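You operate a simulated robot arm through the tools that you are given. There is no shell and no other tool. Be economical: measure what you need, move in short steps, check, and stop when the job is done.

Carry out the task below with a simulated robot arm. There is one attempt and no reset: what you move stays moved.

Task
Wind the black spool's wire onto the blue spool under the guard.
Fine: switch off, open the guard, put the wound spool in the long grey tray; leave the speed dial alone. Where these are worked on the way, their far stop is far enough and under half their travel is too little: clear guard.
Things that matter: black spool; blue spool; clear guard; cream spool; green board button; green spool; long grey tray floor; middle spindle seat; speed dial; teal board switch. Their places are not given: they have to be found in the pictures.

It is judged by the outcome, as a careful person would: the job done as asked, and still so three seconds after it is handed in. It fails if anything else is knocked over, pushed out of place, dropped, spilled or broken.

Robot
A 7-joint arm with a two-finger parallel gripper, fixed in place. Base frame: the origin is at the foot of the arm, x ahead of it, y to its left, z up; the work surface is at about z = 0.03. Lengths are in m, angles in degrees, forces in N, time in s.
With the tool pointing down near the work surface it reaches from about 0.22 to 0.6 m from the base axis. Its first joint turns from -66.0 to 66.0 degrees. Payload 2.6 kg.
The tool frame sits at the grasp point between the pads (the TCP): z along the fingers, y along the line on which they close. The tips reach 0.03 m beyond it. The gripper opens to 0.094 m. The fingers are 0.028 m wide and 0.01 m thick; the gripper's body (0.05 by 0.096 m) begins 0.055 m behind the TCP.
Orientation is that of the tool frame in the base frame, as a unit quaternion [w, x, y, z]. With the fingers straight down and closing along the base's y, the tool's x points along the base's -x, its y along +y and its z along -z.

Tools
- The arm moves only by the tool drive_tool. Its argument "increments" is a list that holds one entry, the list of rows, each a list of 7 numbers: the shift along the tool's x, y, z in m, then the turn, a rotation vector about the tool's x, y, z in degrees, then the finger opening in m, from 0 to 0.094. In form: [[[dx, dy, dz, ax, ay, az, claw], ...]]. A call has 1 to 12 rows; each row is the pose to reach, as a shift and turn from the pose commanded when the call began, along the tool's axes at that moment. Rows are played at 5 a second. More than 0.05 m and 8.6 degrees between two rows, or a gripper value outside its range, and nothing of the call is played. Where a pose cannot be reached the arm comes as near as it can. A force on the tool above 70 N (or 10 N above the force at the start of the call, whichever is more), or a blocked arm, ends the call early, and 0.2 s more pass. Each finger travels about 0.072 m/s and halts on what it meets, pressing with about 26 N; the grip force reading is that of the motor and also rises with nothing between the fingers. The clock runs only during rows and for 0.2 s after the last one: add rows that repeat a pose to give the fingers time. The reply holds the time, the measured pose of the TCP, the force on the tool along the base axes, the opening and the grip force, in the units named above and with some noise, with the torque about the TCP (base axes, N m) and any sound that the robot's microphone picked up, and new pictures: "pictures" is both (left out), scene, wrist or none.
- Cameras (640 x 400 px; columns grow to the right, rows downward): "scene" is fixed at [0.0172, 0.4193, 0.5691]; the picture's right is [-0.91, -0.41, 0.00], its down [-0.22, 0.48, -0.85] and it looks along [0.35, -0.77, -0.53] (base axes); focal length 320 px, centre (320, 200). "wrist" rides on the gripper at [0.076, 0.014, -0.102] in the tool frame; the picture's right is [-0.18, 0.98, 0.00], its down [-0.75, -0.14, -0.64] and it looks along [-0.63, -0.12, 0.77] (tool axes); focal length 243 px, centre (320, 200).
- probe_pixels(camera, pixels): there is no depth. For up to 12 entries [column, row, z] of the newest picture of that camera ("zoom" is the newest enlarged one), the place [x, y] in the base frame at which the ray of that pixel passes the height z, good to about 0.002 m. It takes no simulated time.
- close_up(camera, box): a new picture of the part [left, top, right, bottom] of that camera's present view, enlarged. It takes no simulated time.
- hand_in(): hands the job in; it is judged then, once.

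Keep the steps short. Do not move on a guess: measure, check each grasp and each placing, and mend mistakes. In all there are 80 turns and 200 pictures (those below and enlarged ones count). Leave the gripper open and the arm clear of the work at the hand-in unless told otherwise, and finish with a single line.

The tools are called after "Call:" as a command line: name --argument value ..., lists and objects as JSON in quotes. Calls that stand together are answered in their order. drive_tool: Moves the arm, as the interface text tells. Its arguments: {"type":"object","properties":{"increments":{"type":"array","items":{"type":"array","items":{"type":"array","items":{"type":"number"}}}},"pictures":{"type":"string","enum":["both","scene","wrist","none"]}},"required":["increments"]} The other tools are called the same way: probe_pixels (camera, pixels) gives the place at which the rays of pixels pass given heights; close_up (camera, box) takes an enlarged picture of a part of a camera's view; hand_in () hands the job in.

At the start:

```text
clock: 0.0
tcp_pos: [0.3736, -0.1356, 0.3888]
tcp_rot: [0.0, -0.001, 1.0, 0.0]
wrist_force: [-0.3, 0.0, 0.6]
moment: [0.02, -0.02, 0.0]
width: 0.0939
grasp_force: 0.0
```

scene: 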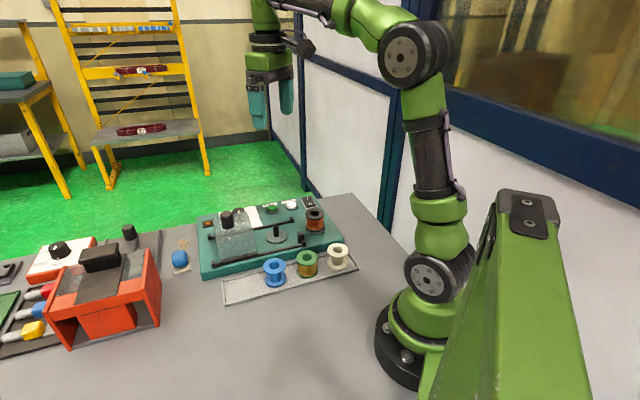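
wrist: 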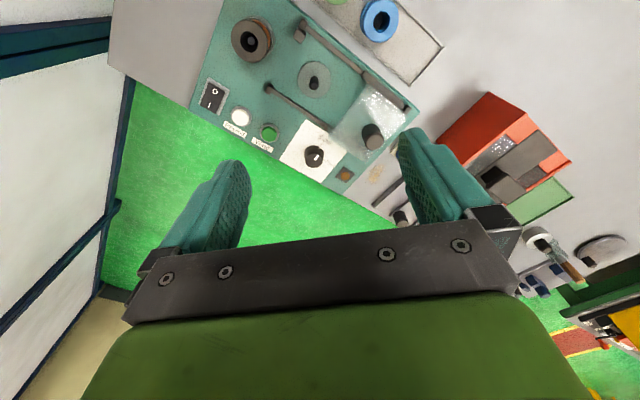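

I see a teal board with spools, switch, buttons and guard. I'll enlarge it in both cameras before moving.

Call:
close_up --camera "scene" --box '[180, 180, 370, 310]'

Call:
close_up --camera "wrist" --box '[180, 0, 460, 220]'

```text
3.08 times, centred on (275, 245) of scene
```

zoom: 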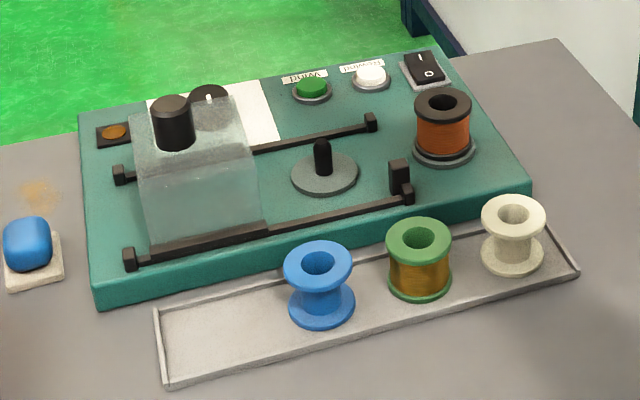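

```text
1.82 times, centred on (320, 110) of wrist
```

zoom: 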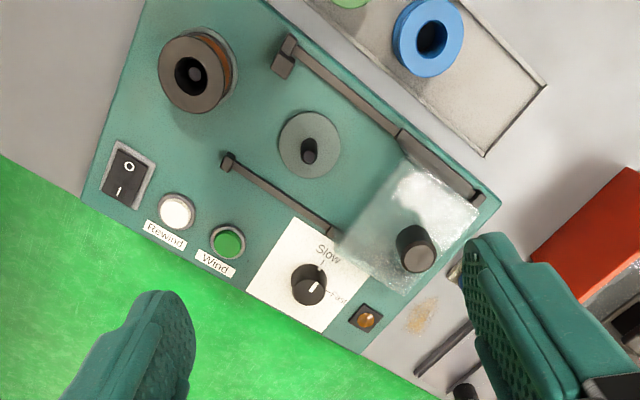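

I'll probe key features from both views to find their heights.

Call:
probe_pixels --camera "zoom" --pixels '[[428, 38, 0.06], [428, 38, 0.1], [310, 145, 0.06], [310, 151, 0.1], [417, 249, 0.1], [417, 249, 0.14], [228, 243, 0.06], [129, 178, 0.06], [194, 73, 0.1], [194, 73, 0.14], [82, 197, 0.06], [500, 195, 0.06]]'

Call:
probe_pixels --camera "scene" --pixels '[[275, 265, 0.06], [275, 265, 0.1], [276.5, 237, 0.06], [276, 227, 0.1], [271, 214, 0.1], [271, 214, 0.14], [273, 208, 0.06], [313, 202, 0.06], [315, 213, 0.1], [315, 213, 0.14], [201, 217, 0.06], [205, 270, 0.06]]'

```text
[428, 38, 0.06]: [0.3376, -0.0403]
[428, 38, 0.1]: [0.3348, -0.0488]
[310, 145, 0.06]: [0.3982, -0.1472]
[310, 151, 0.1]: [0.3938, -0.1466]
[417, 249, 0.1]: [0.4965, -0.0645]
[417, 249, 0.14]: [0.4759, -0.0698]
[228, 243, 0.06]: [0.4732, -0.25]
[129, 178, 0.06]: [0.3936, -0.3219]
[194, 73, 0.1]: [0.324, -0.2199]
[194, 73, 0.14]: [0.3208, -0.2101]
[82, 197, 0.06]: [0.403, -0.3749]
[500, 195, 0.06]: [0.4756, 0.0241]
```

```text
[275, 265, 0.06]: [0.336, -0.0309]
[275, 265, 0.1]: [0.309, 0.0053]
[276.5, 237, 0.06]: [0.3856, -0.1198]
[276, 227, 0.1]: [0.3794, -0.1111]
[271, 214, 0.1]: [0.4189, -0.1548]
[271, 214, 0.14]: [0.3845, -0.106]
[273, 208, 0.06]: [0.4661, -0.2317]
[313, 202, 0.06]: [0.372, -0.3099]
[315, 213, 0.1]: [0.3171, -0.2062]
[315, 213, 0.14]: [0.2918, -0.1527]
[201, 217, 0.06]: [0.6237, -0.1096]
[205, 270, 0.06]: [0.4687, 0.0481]
```

Some of those pixels were rough. I'll move the camera back and lower, over free space, for a better view of the board.

Call:
drive_tool --increments '[[[0.0275, 0, 0.03, 0, 0, 0, 0.094], [0.055, 0, 0.06, 0, 0, 0, 0.094], [0.0825, 0, 0.09, 0, 0, 0, 0.094], [0.11, 0, 0.12, 0, 0, 0, 0.094], [0.11, 0, 0.12, 0, 0, 0, 0.094]]]' --pictures "both"

```text
clock: 1.2
tcp_pos: [0.2639, -0.1361, 0.2674]
tcp_rot: [-0.001, 0.0, 1.0, 0.0]
wrist_force: [-0.2, -0.5, -0.1]
moment: [0.0, -0.01, -0.03]
width: 0.0938
grasp_force: 0.1
```

scene: 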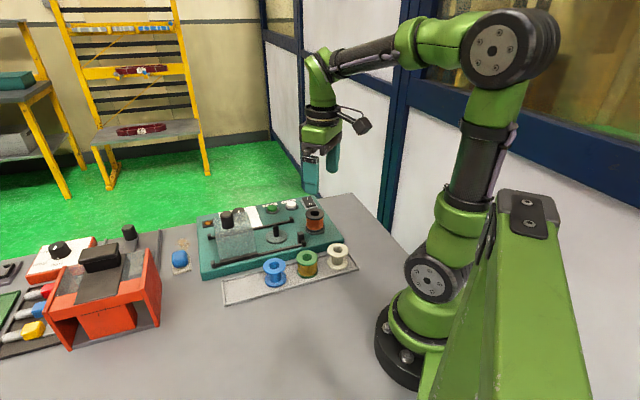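
wrist: 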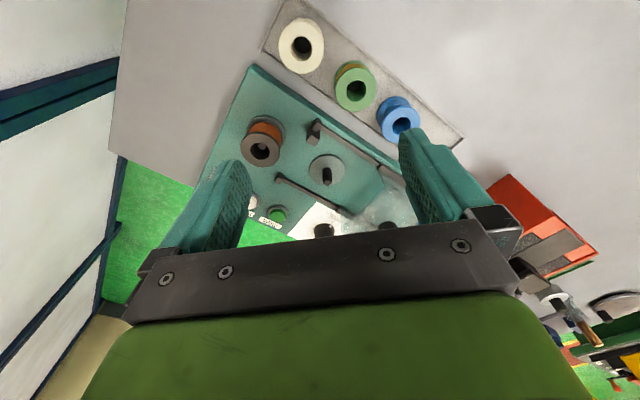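

Now an enlarged wrist view of the upper board and tray, and tighter scene views.

Call:
close_up --camera "scene" --box '[250, 190, 362, 260]'

Call:
close_up --camera "wrist" --box '[230, 70, 422, 190]'

```text
5.71 times, centred on (306, 225) of scene
```

zoom: 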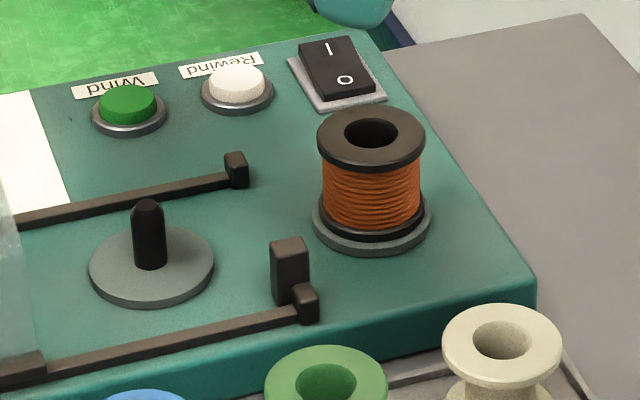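

```text
3.33 times, centred on (326, 130) of wrist
```

zoom: 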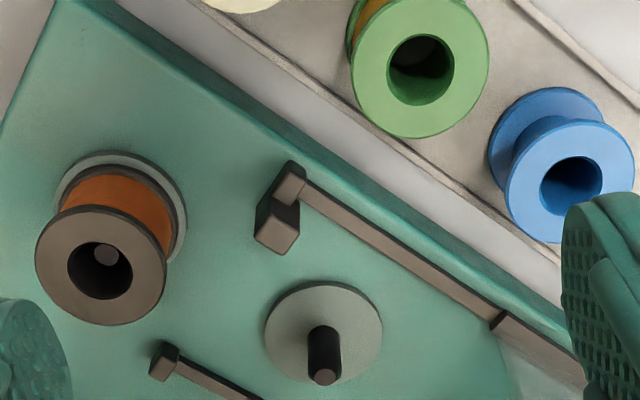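

Call:
probe_pixels --camera "zoom" --pixels '[[324, 332, 0.05], [324, 332, 0.08], [325, 378, 0.08], [325, 378, 0.11], [100, 266, 0.08], [100, 266, 0.11], [570, 180, 0.05], [570, 180, 0.08], [419, 68, 0.05], [419, 68, 0.08], [504, 180, 0.08], [633, 180, 0.08]]'

Call:
probe_pixels --camera "scene" --pixels '[[276.6, 236.4, 0.05], [276.6, 236.4, 0.08], [275.9, 225.5, 0.08], [275.9, 225.5, 0.11], [314.9, 213.6, 0.08], [314.9, 213.6, 0.11], [274.4, 265.5, 0.05], [274.4, 265.5, 0.08], [307.2, 256.9, 0.05], [307.2, 256.9, 0.08]]'

```text
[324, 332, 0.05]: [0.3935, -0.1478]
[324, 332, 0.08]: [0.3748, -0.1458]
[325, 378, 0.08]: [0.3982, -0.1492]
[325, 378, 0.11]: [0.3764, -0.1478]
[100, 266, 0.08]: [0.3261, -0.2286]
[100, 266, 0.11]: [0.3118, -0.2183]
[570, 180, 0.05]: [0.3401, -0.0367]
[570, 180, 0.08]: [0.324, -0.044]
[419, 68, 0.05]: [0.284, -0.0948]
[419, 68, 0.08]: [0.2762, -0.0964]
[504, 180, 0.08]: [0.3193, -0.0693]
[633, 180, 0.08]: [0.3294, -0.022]
```

```text
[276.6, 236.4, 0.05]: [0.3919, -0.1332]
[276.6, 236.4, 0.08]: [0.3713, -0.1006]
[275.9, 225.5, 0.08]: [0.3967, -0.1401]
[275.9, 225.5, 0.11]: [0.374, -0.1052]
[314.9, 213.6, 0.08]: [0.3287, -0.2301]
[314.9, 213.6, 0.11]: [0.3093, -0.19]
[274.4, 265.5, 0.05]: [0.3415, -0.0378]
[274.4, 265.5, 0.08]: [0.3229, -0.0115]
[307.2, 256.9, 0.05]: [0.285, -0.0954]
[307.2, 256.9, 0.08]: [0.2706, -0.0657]
```

Call:
probe_pixels --camera "scene" --pixels '[[275.6, 278.1, 0.01], [275.6, 278.1, 0.03], [311.3, 228, 0.03], [311.3, 228, 0.05], [357.5, 269, 0.01], [357.5, 269, 0.03], [343, 240, 0.03], [343, 240, 0.06]]'

Call:
close_up --camera "wrist" --box '[220, 0, 480, 160]'

Call:
close_up --camera "scene" --box '[190, 190, 302, 260]'

Call:
close_up --camera "scene" --box '[215, 235, 367, 305]'

```text
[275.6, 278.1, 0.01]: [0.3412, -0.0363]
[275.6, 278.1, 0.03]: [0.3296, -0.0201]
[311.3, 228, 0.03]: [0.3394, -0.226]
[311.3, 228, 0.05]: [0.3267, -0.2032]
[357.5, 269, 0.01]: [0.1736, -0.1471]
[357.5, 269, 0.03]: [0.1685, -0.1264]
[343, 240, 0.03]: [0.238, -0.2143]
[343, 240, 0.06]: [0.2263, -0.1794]
```

```text
2.46 times, centred on (350, 80) of wrist
```

zoom: 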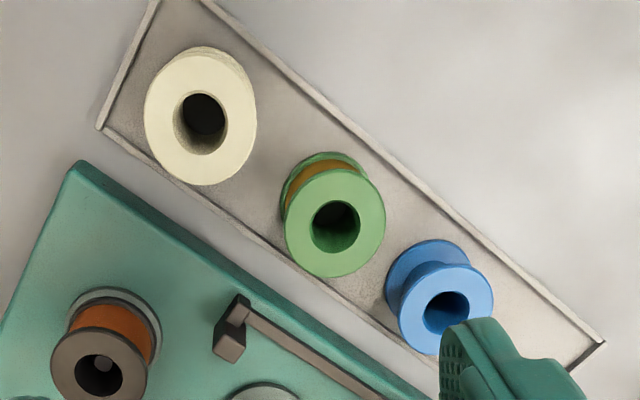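

```text
5.71 times, centred on (246, 225) of scene
```

zoom: 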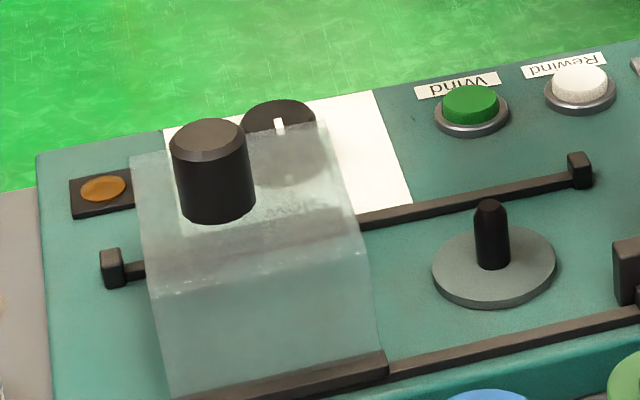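

```text
4.21 times, centred on (291, 270) of scene
```

zoom: 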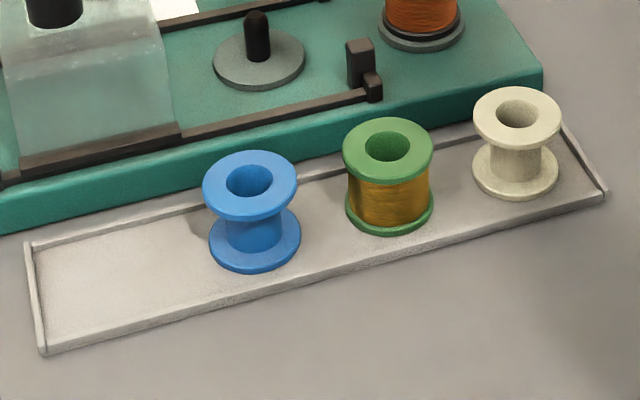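

Readings agree: spindle ≈(0.403,-0.149), blue spool ≈(0.339,-0.037), top z≈0.051, board axis at 45°. I'll turn the tool 45° so it squares with the board, and look again.

Call:
drive_tool --increments '[[[-0.005, 0.022, 0, 0, 0, 7.5, 0.094], [-0.011, 0.043, 0, 0, 0, 15, 0.094], [-0.016, 0.065, 0, 0, 0, 22.5, 0.094], [-0.022, 0.086, 0, 0, 0, 30, 0.094], [-0.028, 0.108, 0, 0, 0, 37.5, 0.094], [-0.033, 0.129, 0, 0, 0, 45, 0.094], [-0.033, 0.129, 0, 0, 0, 45, 0.094]]]' --pictures "wrist"

Call:
close_up --camera "wrist" --box '[160, 0, 480, 200]'

```text
clock: 2.8
tcp_pos: [0.2956, -0.0053, 0.2666]
tcp_rot: [0.0, 0.383, 0.924, -0.001]
wrist_force: [1.2, -0.7, 0.3]
moment: [0.0, 0.01, -0.01]
width: 0.0942
grasp_force: 0.1
```

wrist: 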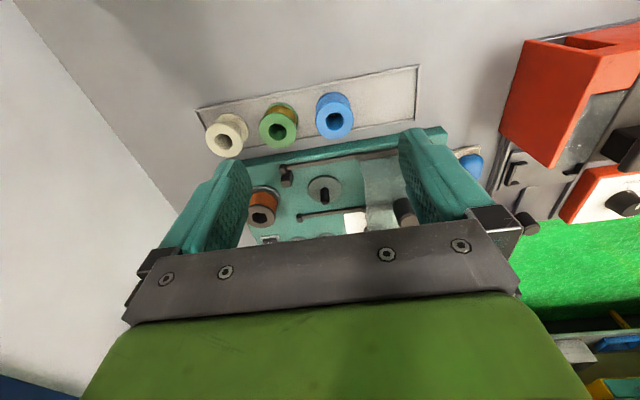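

```text
2.00 times, centred on (320, 100) of wrist
```

zoom: 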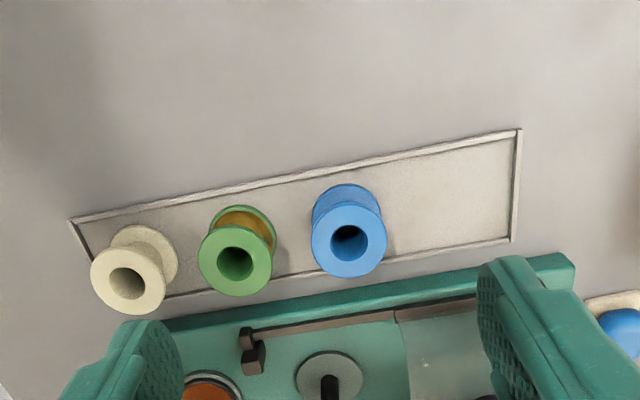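

Call:
probe_pixels --camera "zoom" --pixels '[[72, 219, 0.015], [520, 130, 0.015], [513, 241, 0.015], [349, 240, 0.05], [313, 240, 0.05], [386, 240, 0.05], [235, 263, 0.05], [128, 281, 0.05], [331, 379, 0.036], [395, 318, 0.04], [242, 338, 0.05], [573, 264, 0.036]]'

Call:
probe_pixels --camera "scene" --pixels '[[226.2, 214.5, 0.1], [226.2, 214.5, 0.13], [257.4, 253.9, 0.036], [257.4, 253.9, 0.045], [275.4, 192, 0.1], [275.4, 258.5, 0.05], [232.8, 321.9, 0.012], [298.9, 328, 0.012]]'

```text
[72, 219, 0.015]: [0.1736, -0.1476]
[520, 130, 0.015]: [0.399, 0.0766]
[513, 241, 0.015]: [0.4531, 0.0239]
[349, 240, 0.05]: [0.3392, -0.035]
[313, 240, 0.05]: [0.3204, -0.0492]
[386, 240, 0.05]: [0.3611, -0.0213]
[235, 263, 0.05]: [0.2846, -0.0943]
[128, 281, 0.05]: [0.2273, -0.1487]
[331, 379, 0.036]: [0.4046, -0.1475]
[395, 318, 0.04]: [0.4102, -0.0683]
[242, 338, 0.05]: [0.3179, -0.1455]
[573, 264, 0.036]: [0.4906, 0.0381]
```

```text
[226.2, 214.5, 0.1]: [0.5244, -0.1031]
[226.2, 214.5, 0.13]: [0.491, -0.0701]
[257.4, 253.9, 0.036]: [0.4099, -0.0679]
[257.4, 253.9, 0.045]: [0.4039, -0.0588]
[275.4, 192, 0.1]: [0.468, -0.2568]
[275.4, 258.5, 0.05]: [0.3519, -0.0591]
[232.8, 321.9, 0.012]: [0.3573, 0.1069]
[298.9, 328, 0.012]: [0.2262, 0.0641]
```

Measurements are consistent (blue at (0.339,-0.036), Ø≈0.049). I'll go above the blue spool with the fingers narrowed to 0.066 so they clear the green spool.

Call:
drive_tool --increments '[[[-0.013, 0.002, 0.036, 0, 0, 0, 0.08], [-0.026, 0.0045, 0.073, 0, 0, 0, 0.066], [-0.039, 0.007, 0.11, 0, 0, 0, 0.066], [-0.0524, 0.009, 0.146, 0, 0, 0, 0.066], [-0.0524, 0.009, 0.146, 0, 0, 0, 0.066]]]' --pictures "both"

Call:
close_up --camera "scene" --box '[215, 205, 367, 300]'

```text
clock: 4.0
tcp_pos: [0.3382, -0.0378, 0.1237]
tcp_rot: [0.0, 0.382, 0.924, 0.0]
wrist_force: [-0.3, 0.1, 0.9]
moment: [0.01, 0.01, 0.0]
width: 0.0661
grasp_force: 0.0
```

scene: 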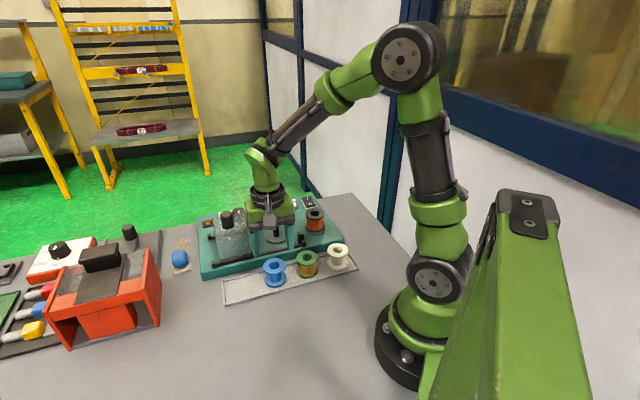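
wrist: 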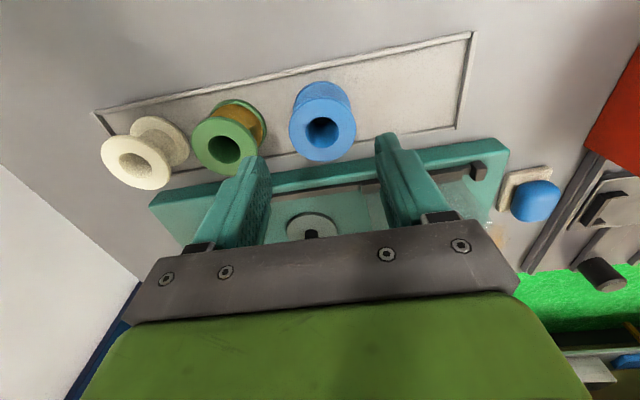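

```text
4.21 times, centred on (291, 252) of scene
```

zoom: 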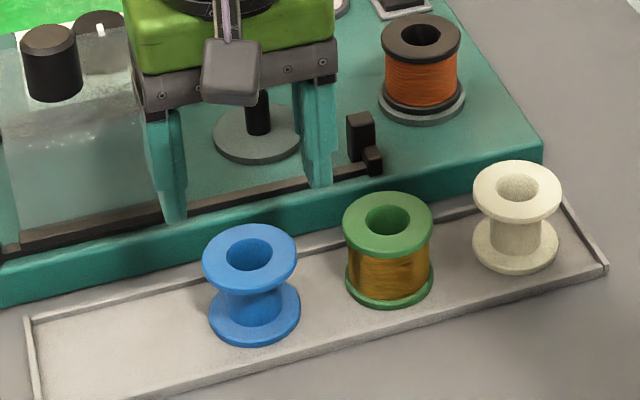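

Call:
probe_pixels --camera "zoom" --pixels '[[175, 220, 0.094], [320, 186, 0.094], [250, 255, 0.051]]'

Call:
probe_pixels --camera "wrist" --pixels '[[322, 131, 0.051], [289, 128, 0.051], [355, 125, 0.051]]'

```text
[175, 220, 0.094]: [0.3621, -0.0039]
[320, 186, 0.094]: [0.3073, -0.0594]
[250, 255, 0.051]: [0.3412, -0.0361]
```

```text
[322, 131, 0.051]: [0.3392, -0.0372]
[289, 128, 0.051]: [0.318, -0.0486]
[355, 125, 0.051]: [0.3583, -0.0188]
```

Aligned. Descending to TCP z≈0.052 (tips ≈0.022) around the blue spool.

Call:
drive_tool --increments '[[[0, 0.0015, 0.03, 0, 0, 0, 0.066], [0, 0.0015, 0.055, 0, 0, 0, 0.066], [0, 0.0015, 0.0717, 0, 0, 0, 0.066], [0, 0.0015, 0.0717, 0, 0, 0, 0.066]]]' --pictures "both"

Call:
close_up --camera "scene" --box '[215, 205, 367, 300]'

```text
clock: 5.0
tcp_pos: [0.3405, -0.0345, 0.052]
tcp_rot: [0.0, 0.382, 0.924, -0.001]
wrist_force: [-0.2, 0.5, 0.1]
moment: [0.0, -0.02, 0.03]
width: 0.0662
grasp_force: 0.1
```

scene: 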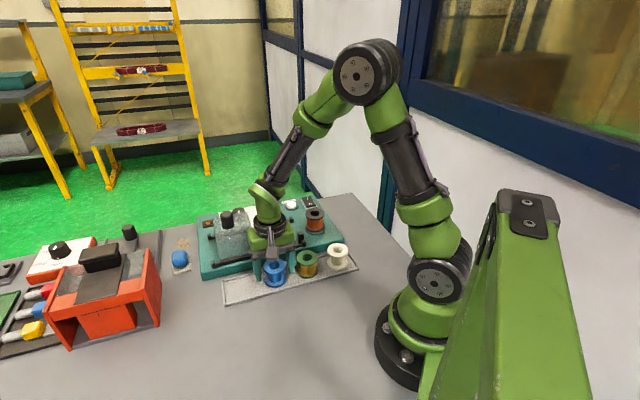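
wrist: 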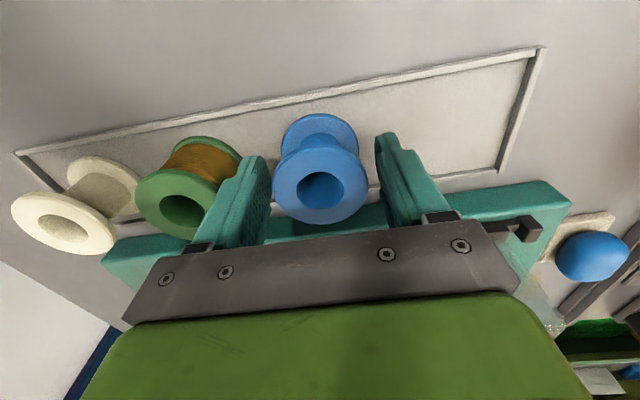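

```text
4.21 times, centred on (291, 252) of scene
```

zoom: 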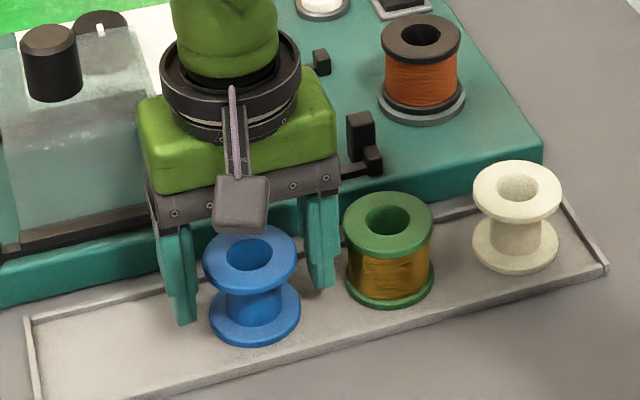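

Call:
probe_pixels --camera "zoom" --pixels '[[178, 316, 0.022], [196, 322, 0.022], [330, 286, 0.022], [308, 288, 0.022], [250, 255, 0.051], [254, 311, 0.013]]'

Call:
probe_pixels --camera "wrist" --pixels '[[321, 187, 0.051], [273, 180, 0.051], [370, 182, 0.051]]'

```text
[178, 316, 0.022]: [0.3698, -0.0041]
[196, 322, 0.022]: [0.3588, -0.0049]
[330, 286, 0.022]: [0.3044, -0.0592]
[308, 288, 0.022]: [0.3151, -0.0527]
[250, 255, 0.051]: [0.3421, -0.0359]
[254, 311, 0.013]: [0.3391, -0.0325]
```

```text
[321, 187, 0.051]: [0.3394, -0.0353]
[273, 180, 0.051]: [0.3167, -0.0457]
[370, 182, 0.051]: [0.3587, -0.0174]
```

Centred well. Closing the fingers on the flanges.

Call:
drive_tool --increments '[[[0, 0, 0, 0, 0, 0, 0.05], [0, 0, 0, 0, 0, 0, 0.035], [0, 0, 0, 0, 0, 0, 0.035], [0, 0, 0, 0, 0, 0, 0.035]]]' --pictures "wrist"

```text
clock: 6.0
tcp_pos: [0.3393, -0.0347, 0.0514]
tcp_rot: [0.0, 0.383, 0.924, 0.001]
wrist_force: [0.8, 0.1, -0.3]
moment: [0.0, 0.0, -0.01]
width: 0.0526
grasp_force: 25.8
```

wrist: 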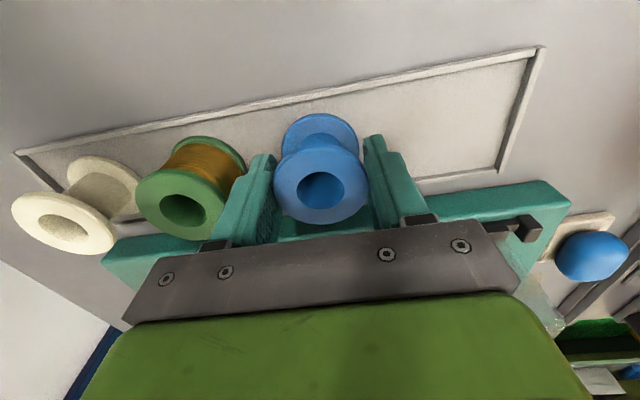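

Gripped (0.0526 opening, 26 N). Lifting straight up 0.09 m.

Call:
drive_tool --increments '[[[0, 0, -0.03, 0, 0, 0, 0.035], [0, 0, -0.06, 0, 0, 0, 0.035], [0, 0, -0.09, 0, 0, 0, 0.035], [0, 0, -0.09, 0, 0, 0, 0.035]]]' --pictures "wrist"

```text
clock: 7.0
tcp_pos: [0.3408, -0.0347, 0.1392]
tcp_rot: [0.0, 0.382, 0.924, 0.0]
wrist_force: [0.3, 0.2, -0.9]
moment: [-0.03, 0.04, 0.02]
width: 0.0522
grasp_force: 26.4
```

wrist: 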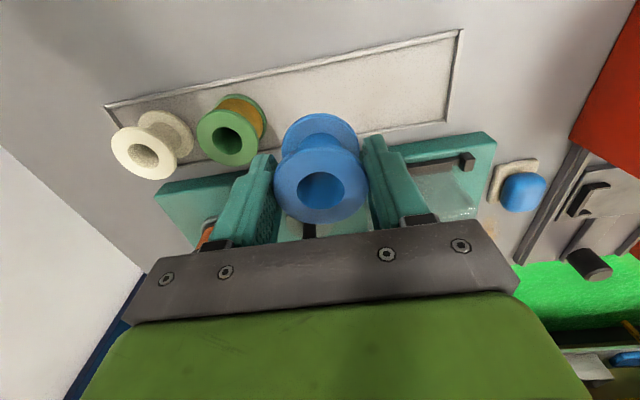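

Held level. Moving across to above the spindle.

Call:
drive_tool --increments '[[[-0.042, -0.0115, -0.005, 0, 0, 0, 0.035], [-0.083, -0.023, -0.005, 0, 0, 0, 0.035], [-0.125, -0.0346, -0.005, 0, 0, 0, 0.035], [-0.125, -0.0346, -0.005, 0, 0, 0, 0.035]]]' --pictures "both"

Call:
close_up --camera "scene" --box '[220, 180, 332, 250]'

```text
clock: 8.0
tcp_pos: [0.4055, -0.1497, 0.1458]
tcp_rot: [0.0, 0.382, 0.924, 0.0]
wrist_force: [-0.3, -0.5, -0.7]
moment: [-0.02, 0.0, -0.02]
width: 0.052
grasp_force: 26.5
```

scene: 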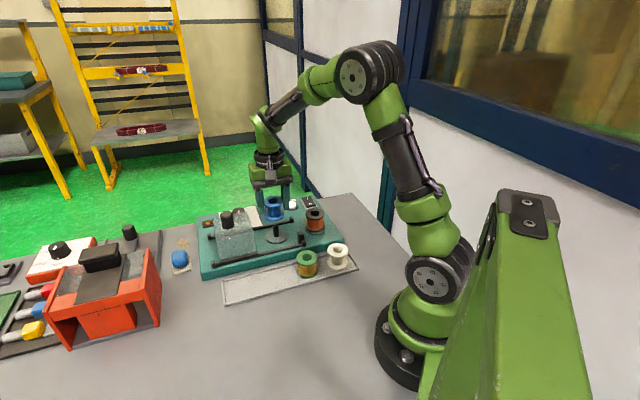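
wrist: 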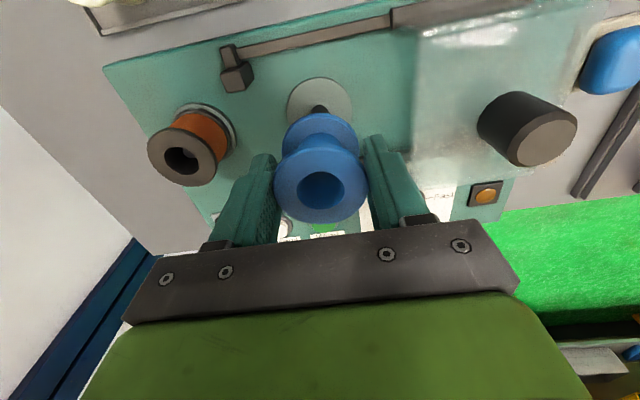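

```text
5.71 times, centred on (276, 215) of scene
```

zoom: 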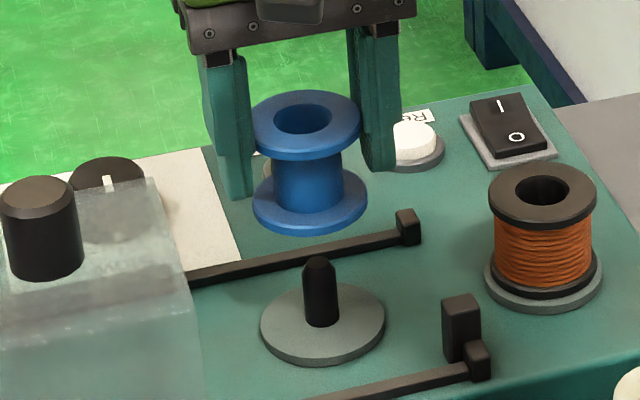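

Call:
probe_pixels --camera "zoom" --pixels '[[305, 124, 0.145], [310, 198, 0.107], [318, 264, 0.072], [323, 323, 0.036], [323, 323, 0.04]]'

Call:
probe_pixels --camera "wrist" --pixels '[[320, 190, 0.145], [321, 107, 0.036], [321, 107, 0.04], [321, 111, 0.072]]'

Call:
close_up --camera "wrist" --box '[240, 60, 400, 160]'

```text
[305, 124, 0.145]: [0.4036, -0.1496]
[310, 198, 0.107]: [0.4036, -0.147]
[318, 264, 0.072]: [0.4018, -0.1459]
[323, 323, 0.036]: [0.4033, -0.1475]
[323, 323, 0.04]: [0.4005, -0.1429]
```

```text
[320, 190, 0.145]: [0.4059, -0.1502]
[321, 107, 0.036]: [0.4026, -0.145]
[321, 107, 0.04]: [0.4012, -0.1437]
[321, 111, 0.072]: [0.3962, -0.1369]
```

```text
4.00 times, centred on (320, 110) of wrist
```

zoom: 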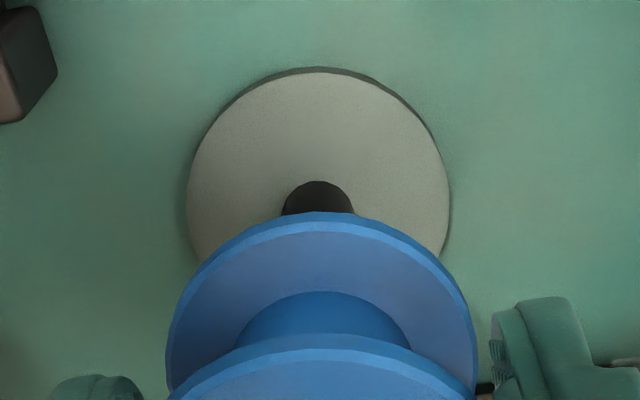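

Spool is ~3 mm beyond the spindle axis. Correcting by 3 mm and lowering over the pin, stopping short of the seat.

Call:
drive_tool --increments '[[[0.003, 0.0007, 0, 0, 0, 0, 0.035], [0.003, 0.0007, 0.02, 0, 0, 0, 0.035], [0.003, 0.0007, 0.036, 0, 0, 0, 0.035], [0.003, 0.0007, 0.046, 0, 0, 0, 0.035], [0.003, 0.0007, 0.056, 0, 0, 0, 0.035]]]' --pictures "both"

Call:
close_up --camera "scene" --box '[220, 180, 332, 250]'

Call:
close_up --camera "wrist" --box '[240, 120, 400, 220]'

```text
clock: 9.2
tcp_pos: [0.4046, -0.1458, 0.0882]
tcp_rot: [0.0, 0.383, 0.924, -0.001]
wrist_force: [-0.1, -0.1, -1.1]
moment: [-0.02, -0.01, -0.01]
width: 0.0522
grasp_force: 25.7
```

scene: 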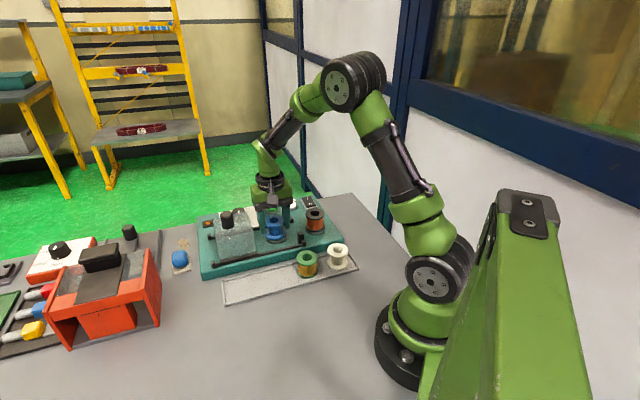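
wrist: 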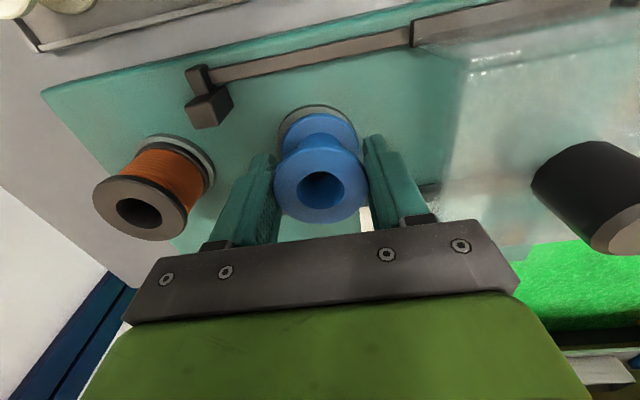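

```text
5.71 times, centred on (276, 215) of scene
```

zoom: 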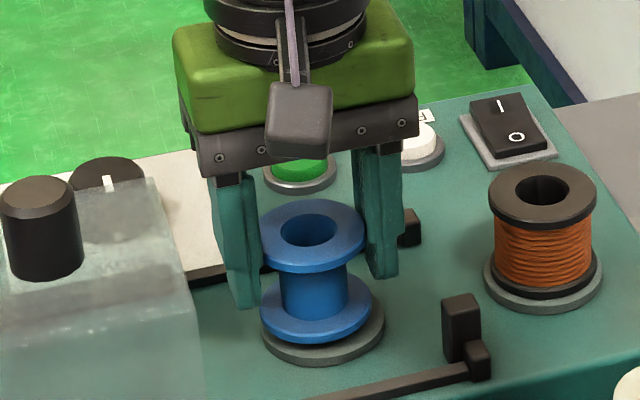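

```text
4.00 times, centred on (320, 170) of wrist
```

zoom: 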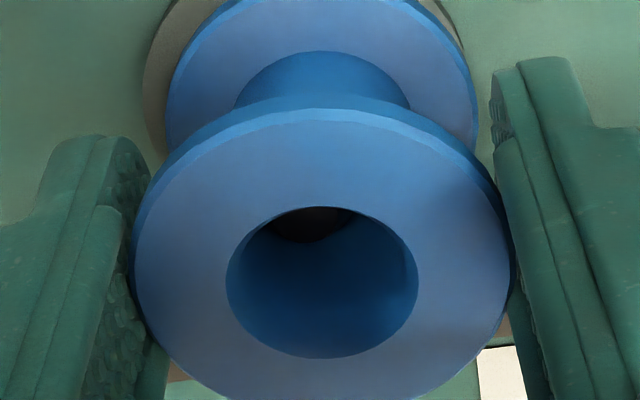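

The pin is inside the hole; the spool is ~2 mm off towards the guard. Correcting and creeping down the last 6 mm.

Call:
drive_tool --increments '[[[0, -0.002, 0, 0, 0, 0, 0.035], [0, -0.002, 0.002, 0, 0, 0, 0.035], [0, -0.002, 0.004, 0, 0, 0, 0.035], [0, -0.002, 0.0055, 0, 0, 0, 0.035], [0, -0.002, 0.0055, 0, 0, 0, 0.035]]]' --pictures "none"

Call:
close_up --camera "scene" --box '[236, 195, 316, 245]'

```text
clock: 10.4
tcp_pos: [0.4028, -0.1464, 0.0835]
tcp_rot: [0.0, 0.383, 0.924, 0.0]
wrist_force: [0.9, 0.6, -1.3]
moment: [-0.03, 0.02, 0.0]
width: 0.0523
grasp_force: 26.2
```

```text
8.00 times, centred on (276, 220) of scene
```

zoom: 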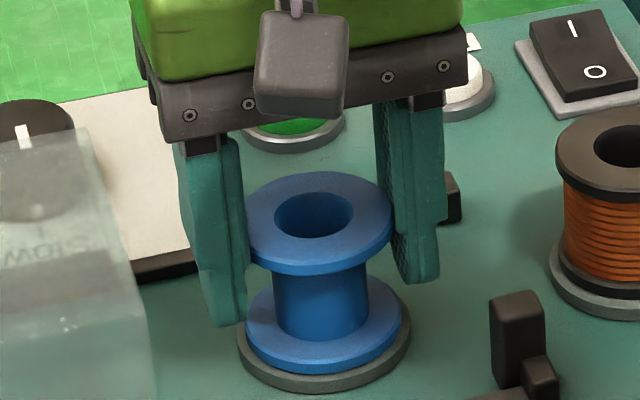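

Concentric; not yet in contact. Creeping 4 mm more.

Call:
drive_tool --increments '[[[0, 0, 0.001, 0, 0, 0, 0.035], [0, 0, 0.002, 0, 0, 0, 0.035], [0, 0, 0.003, 0, 0, 0, 0.035], [0, 0, 0.003, 0, 0, 0, 0.035]]]' --pictures "none"

Call:
close_up --camera "scene" --box '[236, 195, 316, 245]'

```text
clock: 11.4
tcp_pos: [0.402, -0.148, 0.0822]
tcp_rot: [0.002, 0.383, 0.924, -0.001]
wrist_force: [-7.5, -1.3, 22.1]
moment: [-0.18, -0.09, -0.06]
width: 0.052
grasp_force: 26.1
```

```text
8.00 times, centred on (276, 220) of scene
```

zoom: 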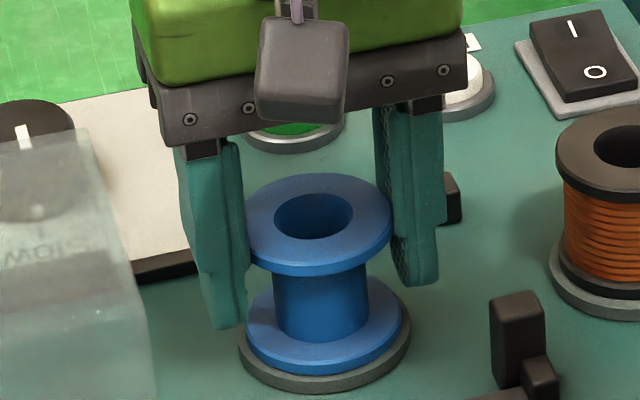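

Contact of 22 N at z 0.082, the seat height. Easing off 1.5 mm and opening to 0.068.

Call:
drive_tool --increments '[[[0, 0, -0.0015, 0, 0, 0, 0.045], [0, 0, -0.0015, 0, 0, 0, 0.058], [0, 0, -0.0015, 0, 0, 0, 0.068], [0, 0, -0.0015, 0, 0, 0, 0.068]]]' --pictures "none"

Call:
close_up --camera "scene" --box '[236, 195, 316, 245]'

```text
clock: 12.4
tcp_pos: [0.4011, -0.1473, 0.082]
tcp_rot: [0.0, 0.383, 0.924, 0.0]
wrist_force: [-0.2, -0.3, -0.4]
moment: [-0.01, 0.0, -0.01]
width: 0.0681
grasp_force: 0.0
```

```text
8.00 times, centred on (276, 220) of scene
```

zoom: 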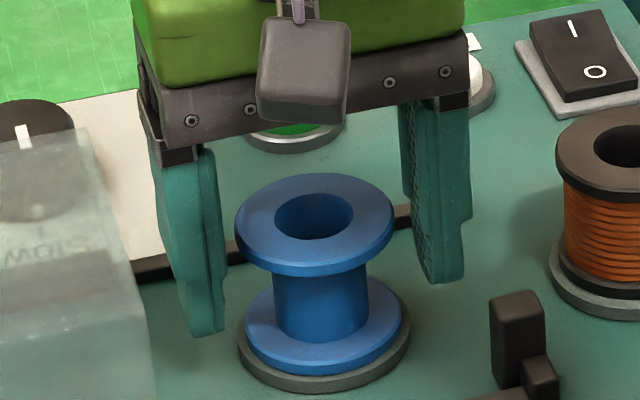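

Seated flat on the disc. Rising clear and viewing guard and board.

Call:
drive_tool --increments '[[[0, 0, -0.04, 0, 0, 0, 0.068], [0, 0, -0.08, 0, 0, 0, 0.068], [0, 0, -0.12, 0, 0, 0, 0.068], [0.02, 0.03, -0.14, 0, 0, 0, 0.068], [0.02, 0.03, -0.14, 0, 0, 0, 0.068]]]' --pictures "both"

Call:
close_up --camera "scene" --box '[190, 185, 334, 275]'

Call:
close_up --camera "wrist" --box '[320, 40, 560, 220]'

```text
clock: 13.6
tcp_pos: [0.4098, -0.1102, 0.2228]
tcp_rot: [0.0, 0.382, 0.924, -0.001]
wrist_force: [-0.2, 0.5, 0.3]
moment: [0.02, -0.03, -0.01]
width: 0.068
grasp_force: 0.1
```

scene: 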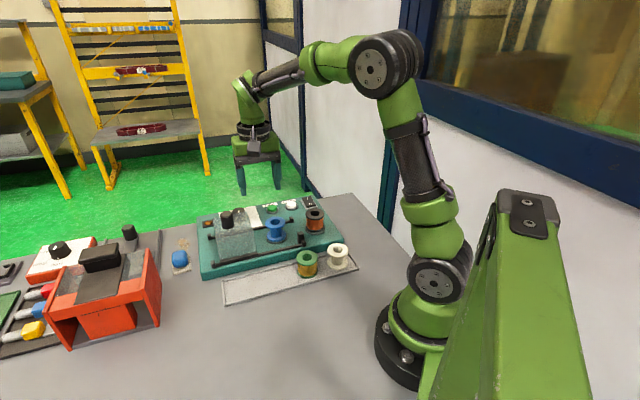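
wrist: 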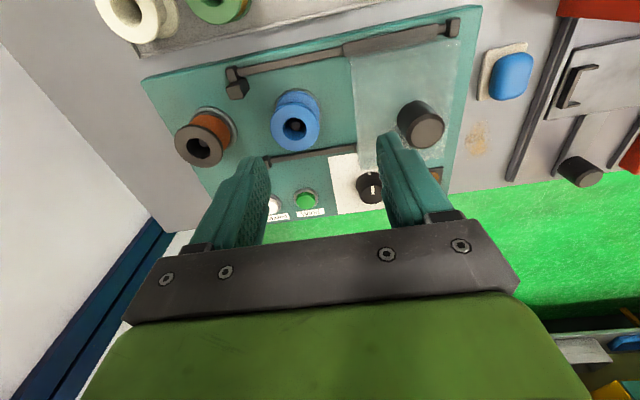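

```text
4.44 times, centred on (262, 230) of scene
```

zoom: 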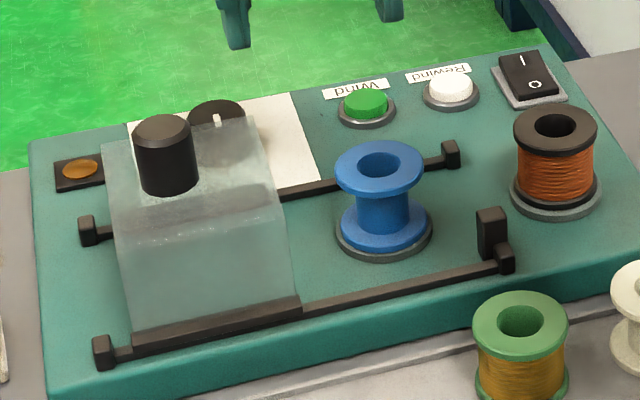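

```text
2.22 times, centred on (440, 130) of wrist
```

zoom: 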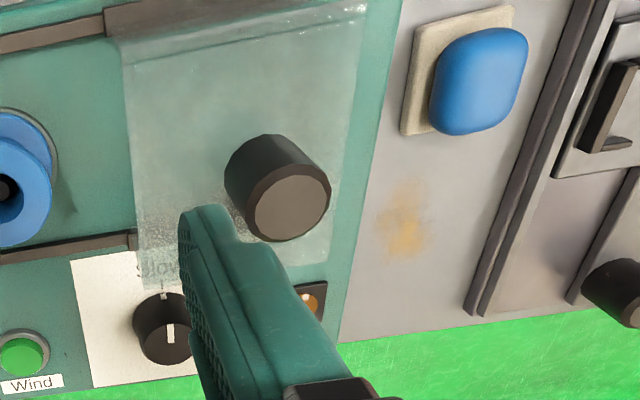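

Call:
probe_pixels --camera "zoom" --pixels '[[292, 203, 0.11], [292, 203, 0.14], [255, 203, 0.13], [330, 203, 0.13], [107, 22, 0.045], [135, 235, 0.1]]'

Call:
probe_pixels --camera "scene" --pixels '[[226.6, 214.5, 0.11], [226.6, 214.5, 0.14], [227.3, 226, 0.09], [227.3, 226, 0.11], [257.2, 255, 0.045], [301.5, 243, 0.045], [220, 258, 0.045], [213, 262, 0.045], [272, 206, 0.055], [310.5, 200, 0.055]]'

```text
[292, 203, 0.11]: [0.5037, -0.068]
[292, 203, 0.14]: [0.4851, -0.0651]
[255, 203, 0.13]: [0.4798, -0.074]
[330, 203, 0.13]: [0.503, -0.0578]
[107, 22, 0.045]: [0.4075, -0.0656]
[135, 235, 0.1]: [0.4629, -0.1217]
```

```text
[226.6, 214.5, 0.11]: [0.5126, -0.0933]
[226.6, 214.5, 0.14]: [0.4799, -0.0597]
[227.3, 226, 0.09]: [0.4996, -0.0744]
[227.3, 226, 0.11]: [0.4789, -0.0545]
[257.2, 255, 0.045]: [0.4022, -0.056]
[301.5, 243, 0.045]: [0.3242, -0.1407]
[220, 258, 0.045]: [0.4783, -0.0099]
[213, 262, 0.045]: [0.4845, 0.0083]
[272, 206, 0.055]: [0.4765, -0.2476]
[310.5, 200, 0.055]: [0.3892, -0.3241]
```

Knob is at ≈(0.487,-0.066), top z≈0.135. Moving above it, then checking.

Call:
drive_tool --increments '[[[-0.012, 0.043, 0, 0, 0, 0, 0.06], [-0.023, 0.086, 0, 0, 0, 0, 0.06], [-0.023, 0.086, 0.04, 0, 0, 0, 0.06], [-0.023, 0.086, 0.05, 0, 0, 0, 0.06], [-0.023, 0.086, 0.05, 0, 0, 0, 0.06]]]' --pictures "both"

Call:
close_up --camera "scene" --box '[190, 185, 286, 245]'

Call:
close_up --camera "wrist" --box '[240, 110, 400, 210]'

```text
clock: 14.8
tcp_pos: [0.4854, -0.0666, 0.1722]
tcp_rot: [0.0, 0.383, 0.924, 0.0]
wrist_force: [1.0, 0.4, -0.2]
moment: [-0.01, 0.01, 0.04]
width: 0.0598
grasp_force: 0.0
```

scene: 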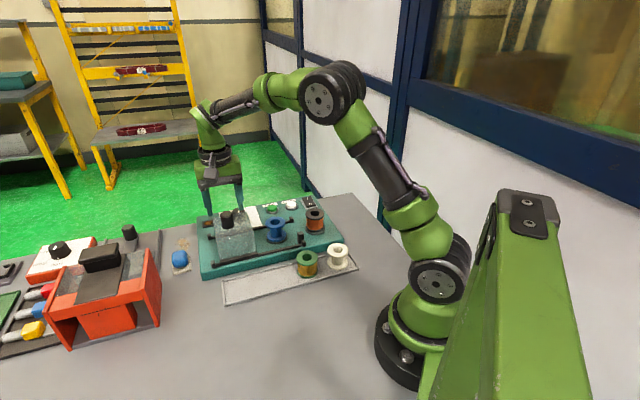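
wrist: 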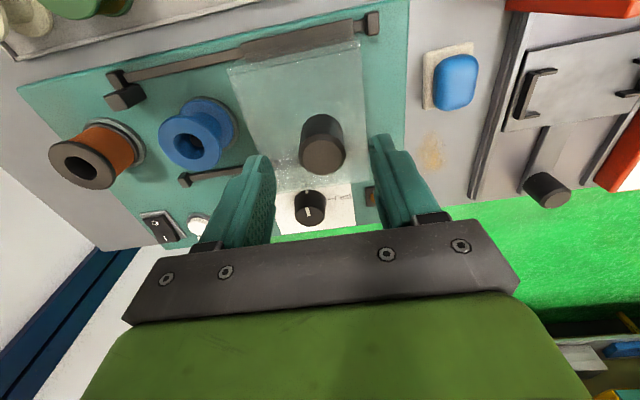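

```text
6.67 times, centred on (238, 215) of scene
```

zoom: 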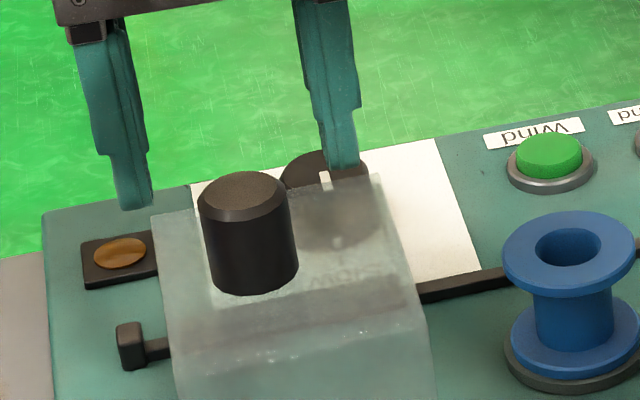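

```text
4.00 times, centred on (320, 160) of wrist
```

zoom: 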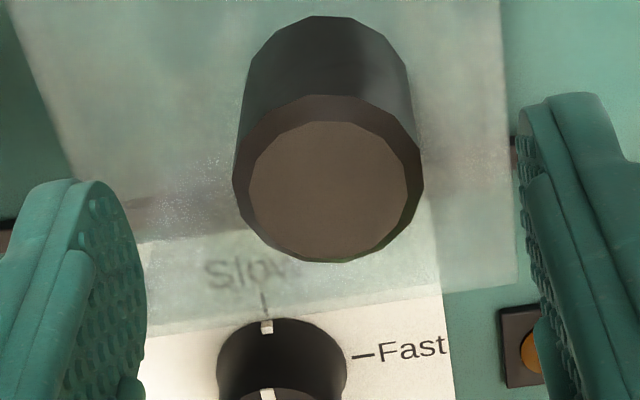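

Call:
probe_pixels --camera "zoom" --pixels '[[328, 190, 0.135], [235, 190, 0.135], [423, 178, 0.135]]'

Call:
probe_pixels --camera "scene" --pixels '[[226.8, 214.2, 0.135], [210, 216, 0.142], [242, 210.5, 0.142], [227.9, 227.5, 0.1]]'

```text
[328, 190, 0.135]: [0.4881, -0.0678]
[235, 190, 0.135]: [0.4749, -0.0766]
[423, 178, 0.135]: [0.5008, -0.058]
```

```text
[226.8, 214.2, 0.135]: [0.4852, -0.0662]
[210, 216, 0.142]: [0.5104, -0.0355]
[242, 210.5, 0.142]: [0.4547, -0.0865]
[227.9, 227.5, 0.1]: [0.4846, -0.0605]
```

Centred within 1–2 mm. Descending so the tips reach z≈0.112, then gripping the knob.

Call:
drive_tool --increments '[[[-0.001, 0, 0.015, 0, 0, 0, 0.06], [-0.001, 0, 0.03, 0, 0, 0, 0.06], [-0.001, 0, 0.03, 0, 0, 0, 0.045], [-0.001, 0, 0.03, 0, 0, 0, 0.03], [-0.001, 0, 0.03, 0, 0, 0, 0.02], [-0.001, 0, 0.03, 0, 0, 0, 0.02]]]' --pictures "none"

Call:
close_up --camera "scene" --box '[190, 185, 286, 245]'

```text
clock: 16.2
tcp_pos: [0.4858, -0.0672, 0.1417]
tcp_rot: [-0.001, 0.383, 0.924, 0.0]
wrist_force: [-1.7, -0.1, -1.6]
moment: [-0.09, -0.77, 0.06]
width: 0.0315
grasp_force: 44.2
```

```text
6.67 times, centred on (238, 215) of scene
```

zoom: 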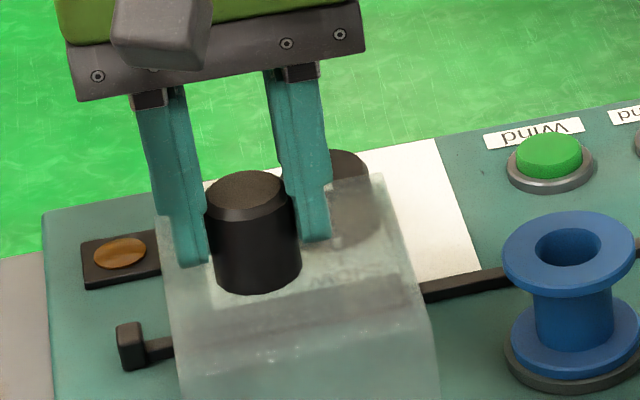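

Knob gripped (0.0315). Sliding the guard toward the spindle 5 cm, watching force.

Call:
drive_tool --increments '[[[0, -0.012, 0, 0, 0, 0, 0.02], [0, -0.025, 0, 0, 0, 0, 0.02], [0, -0.037, 0, 0, 0, 0, 0.02], [0, -0.05, 0, 0, 0, 0, 0.02], [0, -0.05, 0, 0, 0, 0, 0.02]]]' --pictures "none"

Call:
close_up --camera "scene" --box '[190, 185, 334, 275]'

```text
clock: 17.4
tcp_pos: [0.45, -0.1029, 0.1421]
tcp_rot: [0.0, 0.383, 0.924, 0.0]
wrist_force: [-6.3, 6.1, -3.2]
moment: [0.06, -0.59, 0.03]
width: 0.0317
grasp_force: 44.8
```

```text
4.44 times, centred on (262, 230) of scene
```

zoom: 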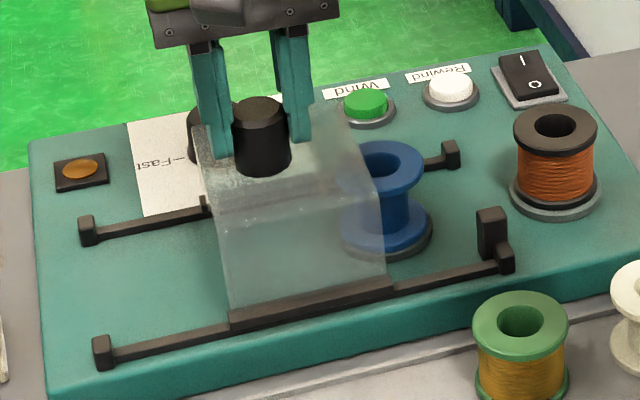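

Sliding well. Continuing 4.5 cm, then creeping to the stop.

Call:
drive_tool --increments '[[[0, -0.012, 0, 0, 0, 0, 0.02], [0, -0.025, 0, 0, 0, 0, 0.02], [0, -0.037, 0, 0, 0, 0, 0.02], [0, -0.045, 0, 0, 0, 0, 0.02], [0, -0.045, 0, 0, 0, 0, 0.02]]]' --pictures "none"

Call:
close_up --camera "scene" --box '[190, 185, 334, 275]'

```text
clock: 18.6
tcp_pos: [0.4191, -0.1346, 0.1433]
tcp_rot: [-0.004, 0.385, 0.923, 0.001]
wrist_force: [-18.0, 19.8, 6.0]
moment: [-0.23, 0.44, 0.14]
width: 0.0314
grasp_force: 44.5
```

```text
4.44 times, centred on (262, 230) of scene
```

zoom: 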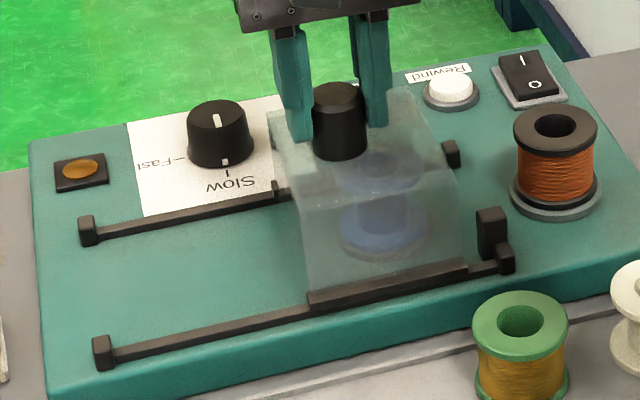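

Guard moving; a sideways load is building, so I relieve 2 mm along tool x and creep on.

Call:
drive_tool --increments '[[[0.002, 0, 0, 0, 0, 0, 0.02], [0.002, -0.005, 0, 0, 0, 0, 0.02], [0.002, -0.01, 0, 0, 0, 0, 0.02], [0.002, -0.01, 0, 0, 0, 0, 0.02]]]' --pictures "none"

Call:
close_up --camera "scene" --box '[230, 185, 342, 255]'

```text
clock: 19.6
tcp_pos: [0.4135, -0.1407, 0.1416]
tcp_rot: [0.001, 0.382, 0.924, -0.001]
wrist_force: [16.1, 2.4, -14.0]
moment: [0.02, 0.45, -0.41]
width: 0.0313
grasp_force: 45.0
```

```text
5.71 times, centred on (286, 220) of scene
```

zoom: 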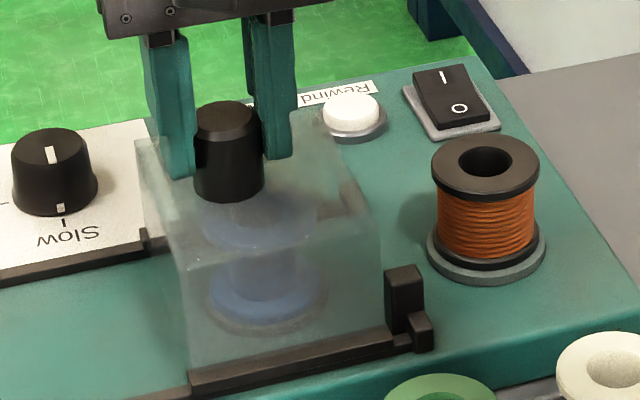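

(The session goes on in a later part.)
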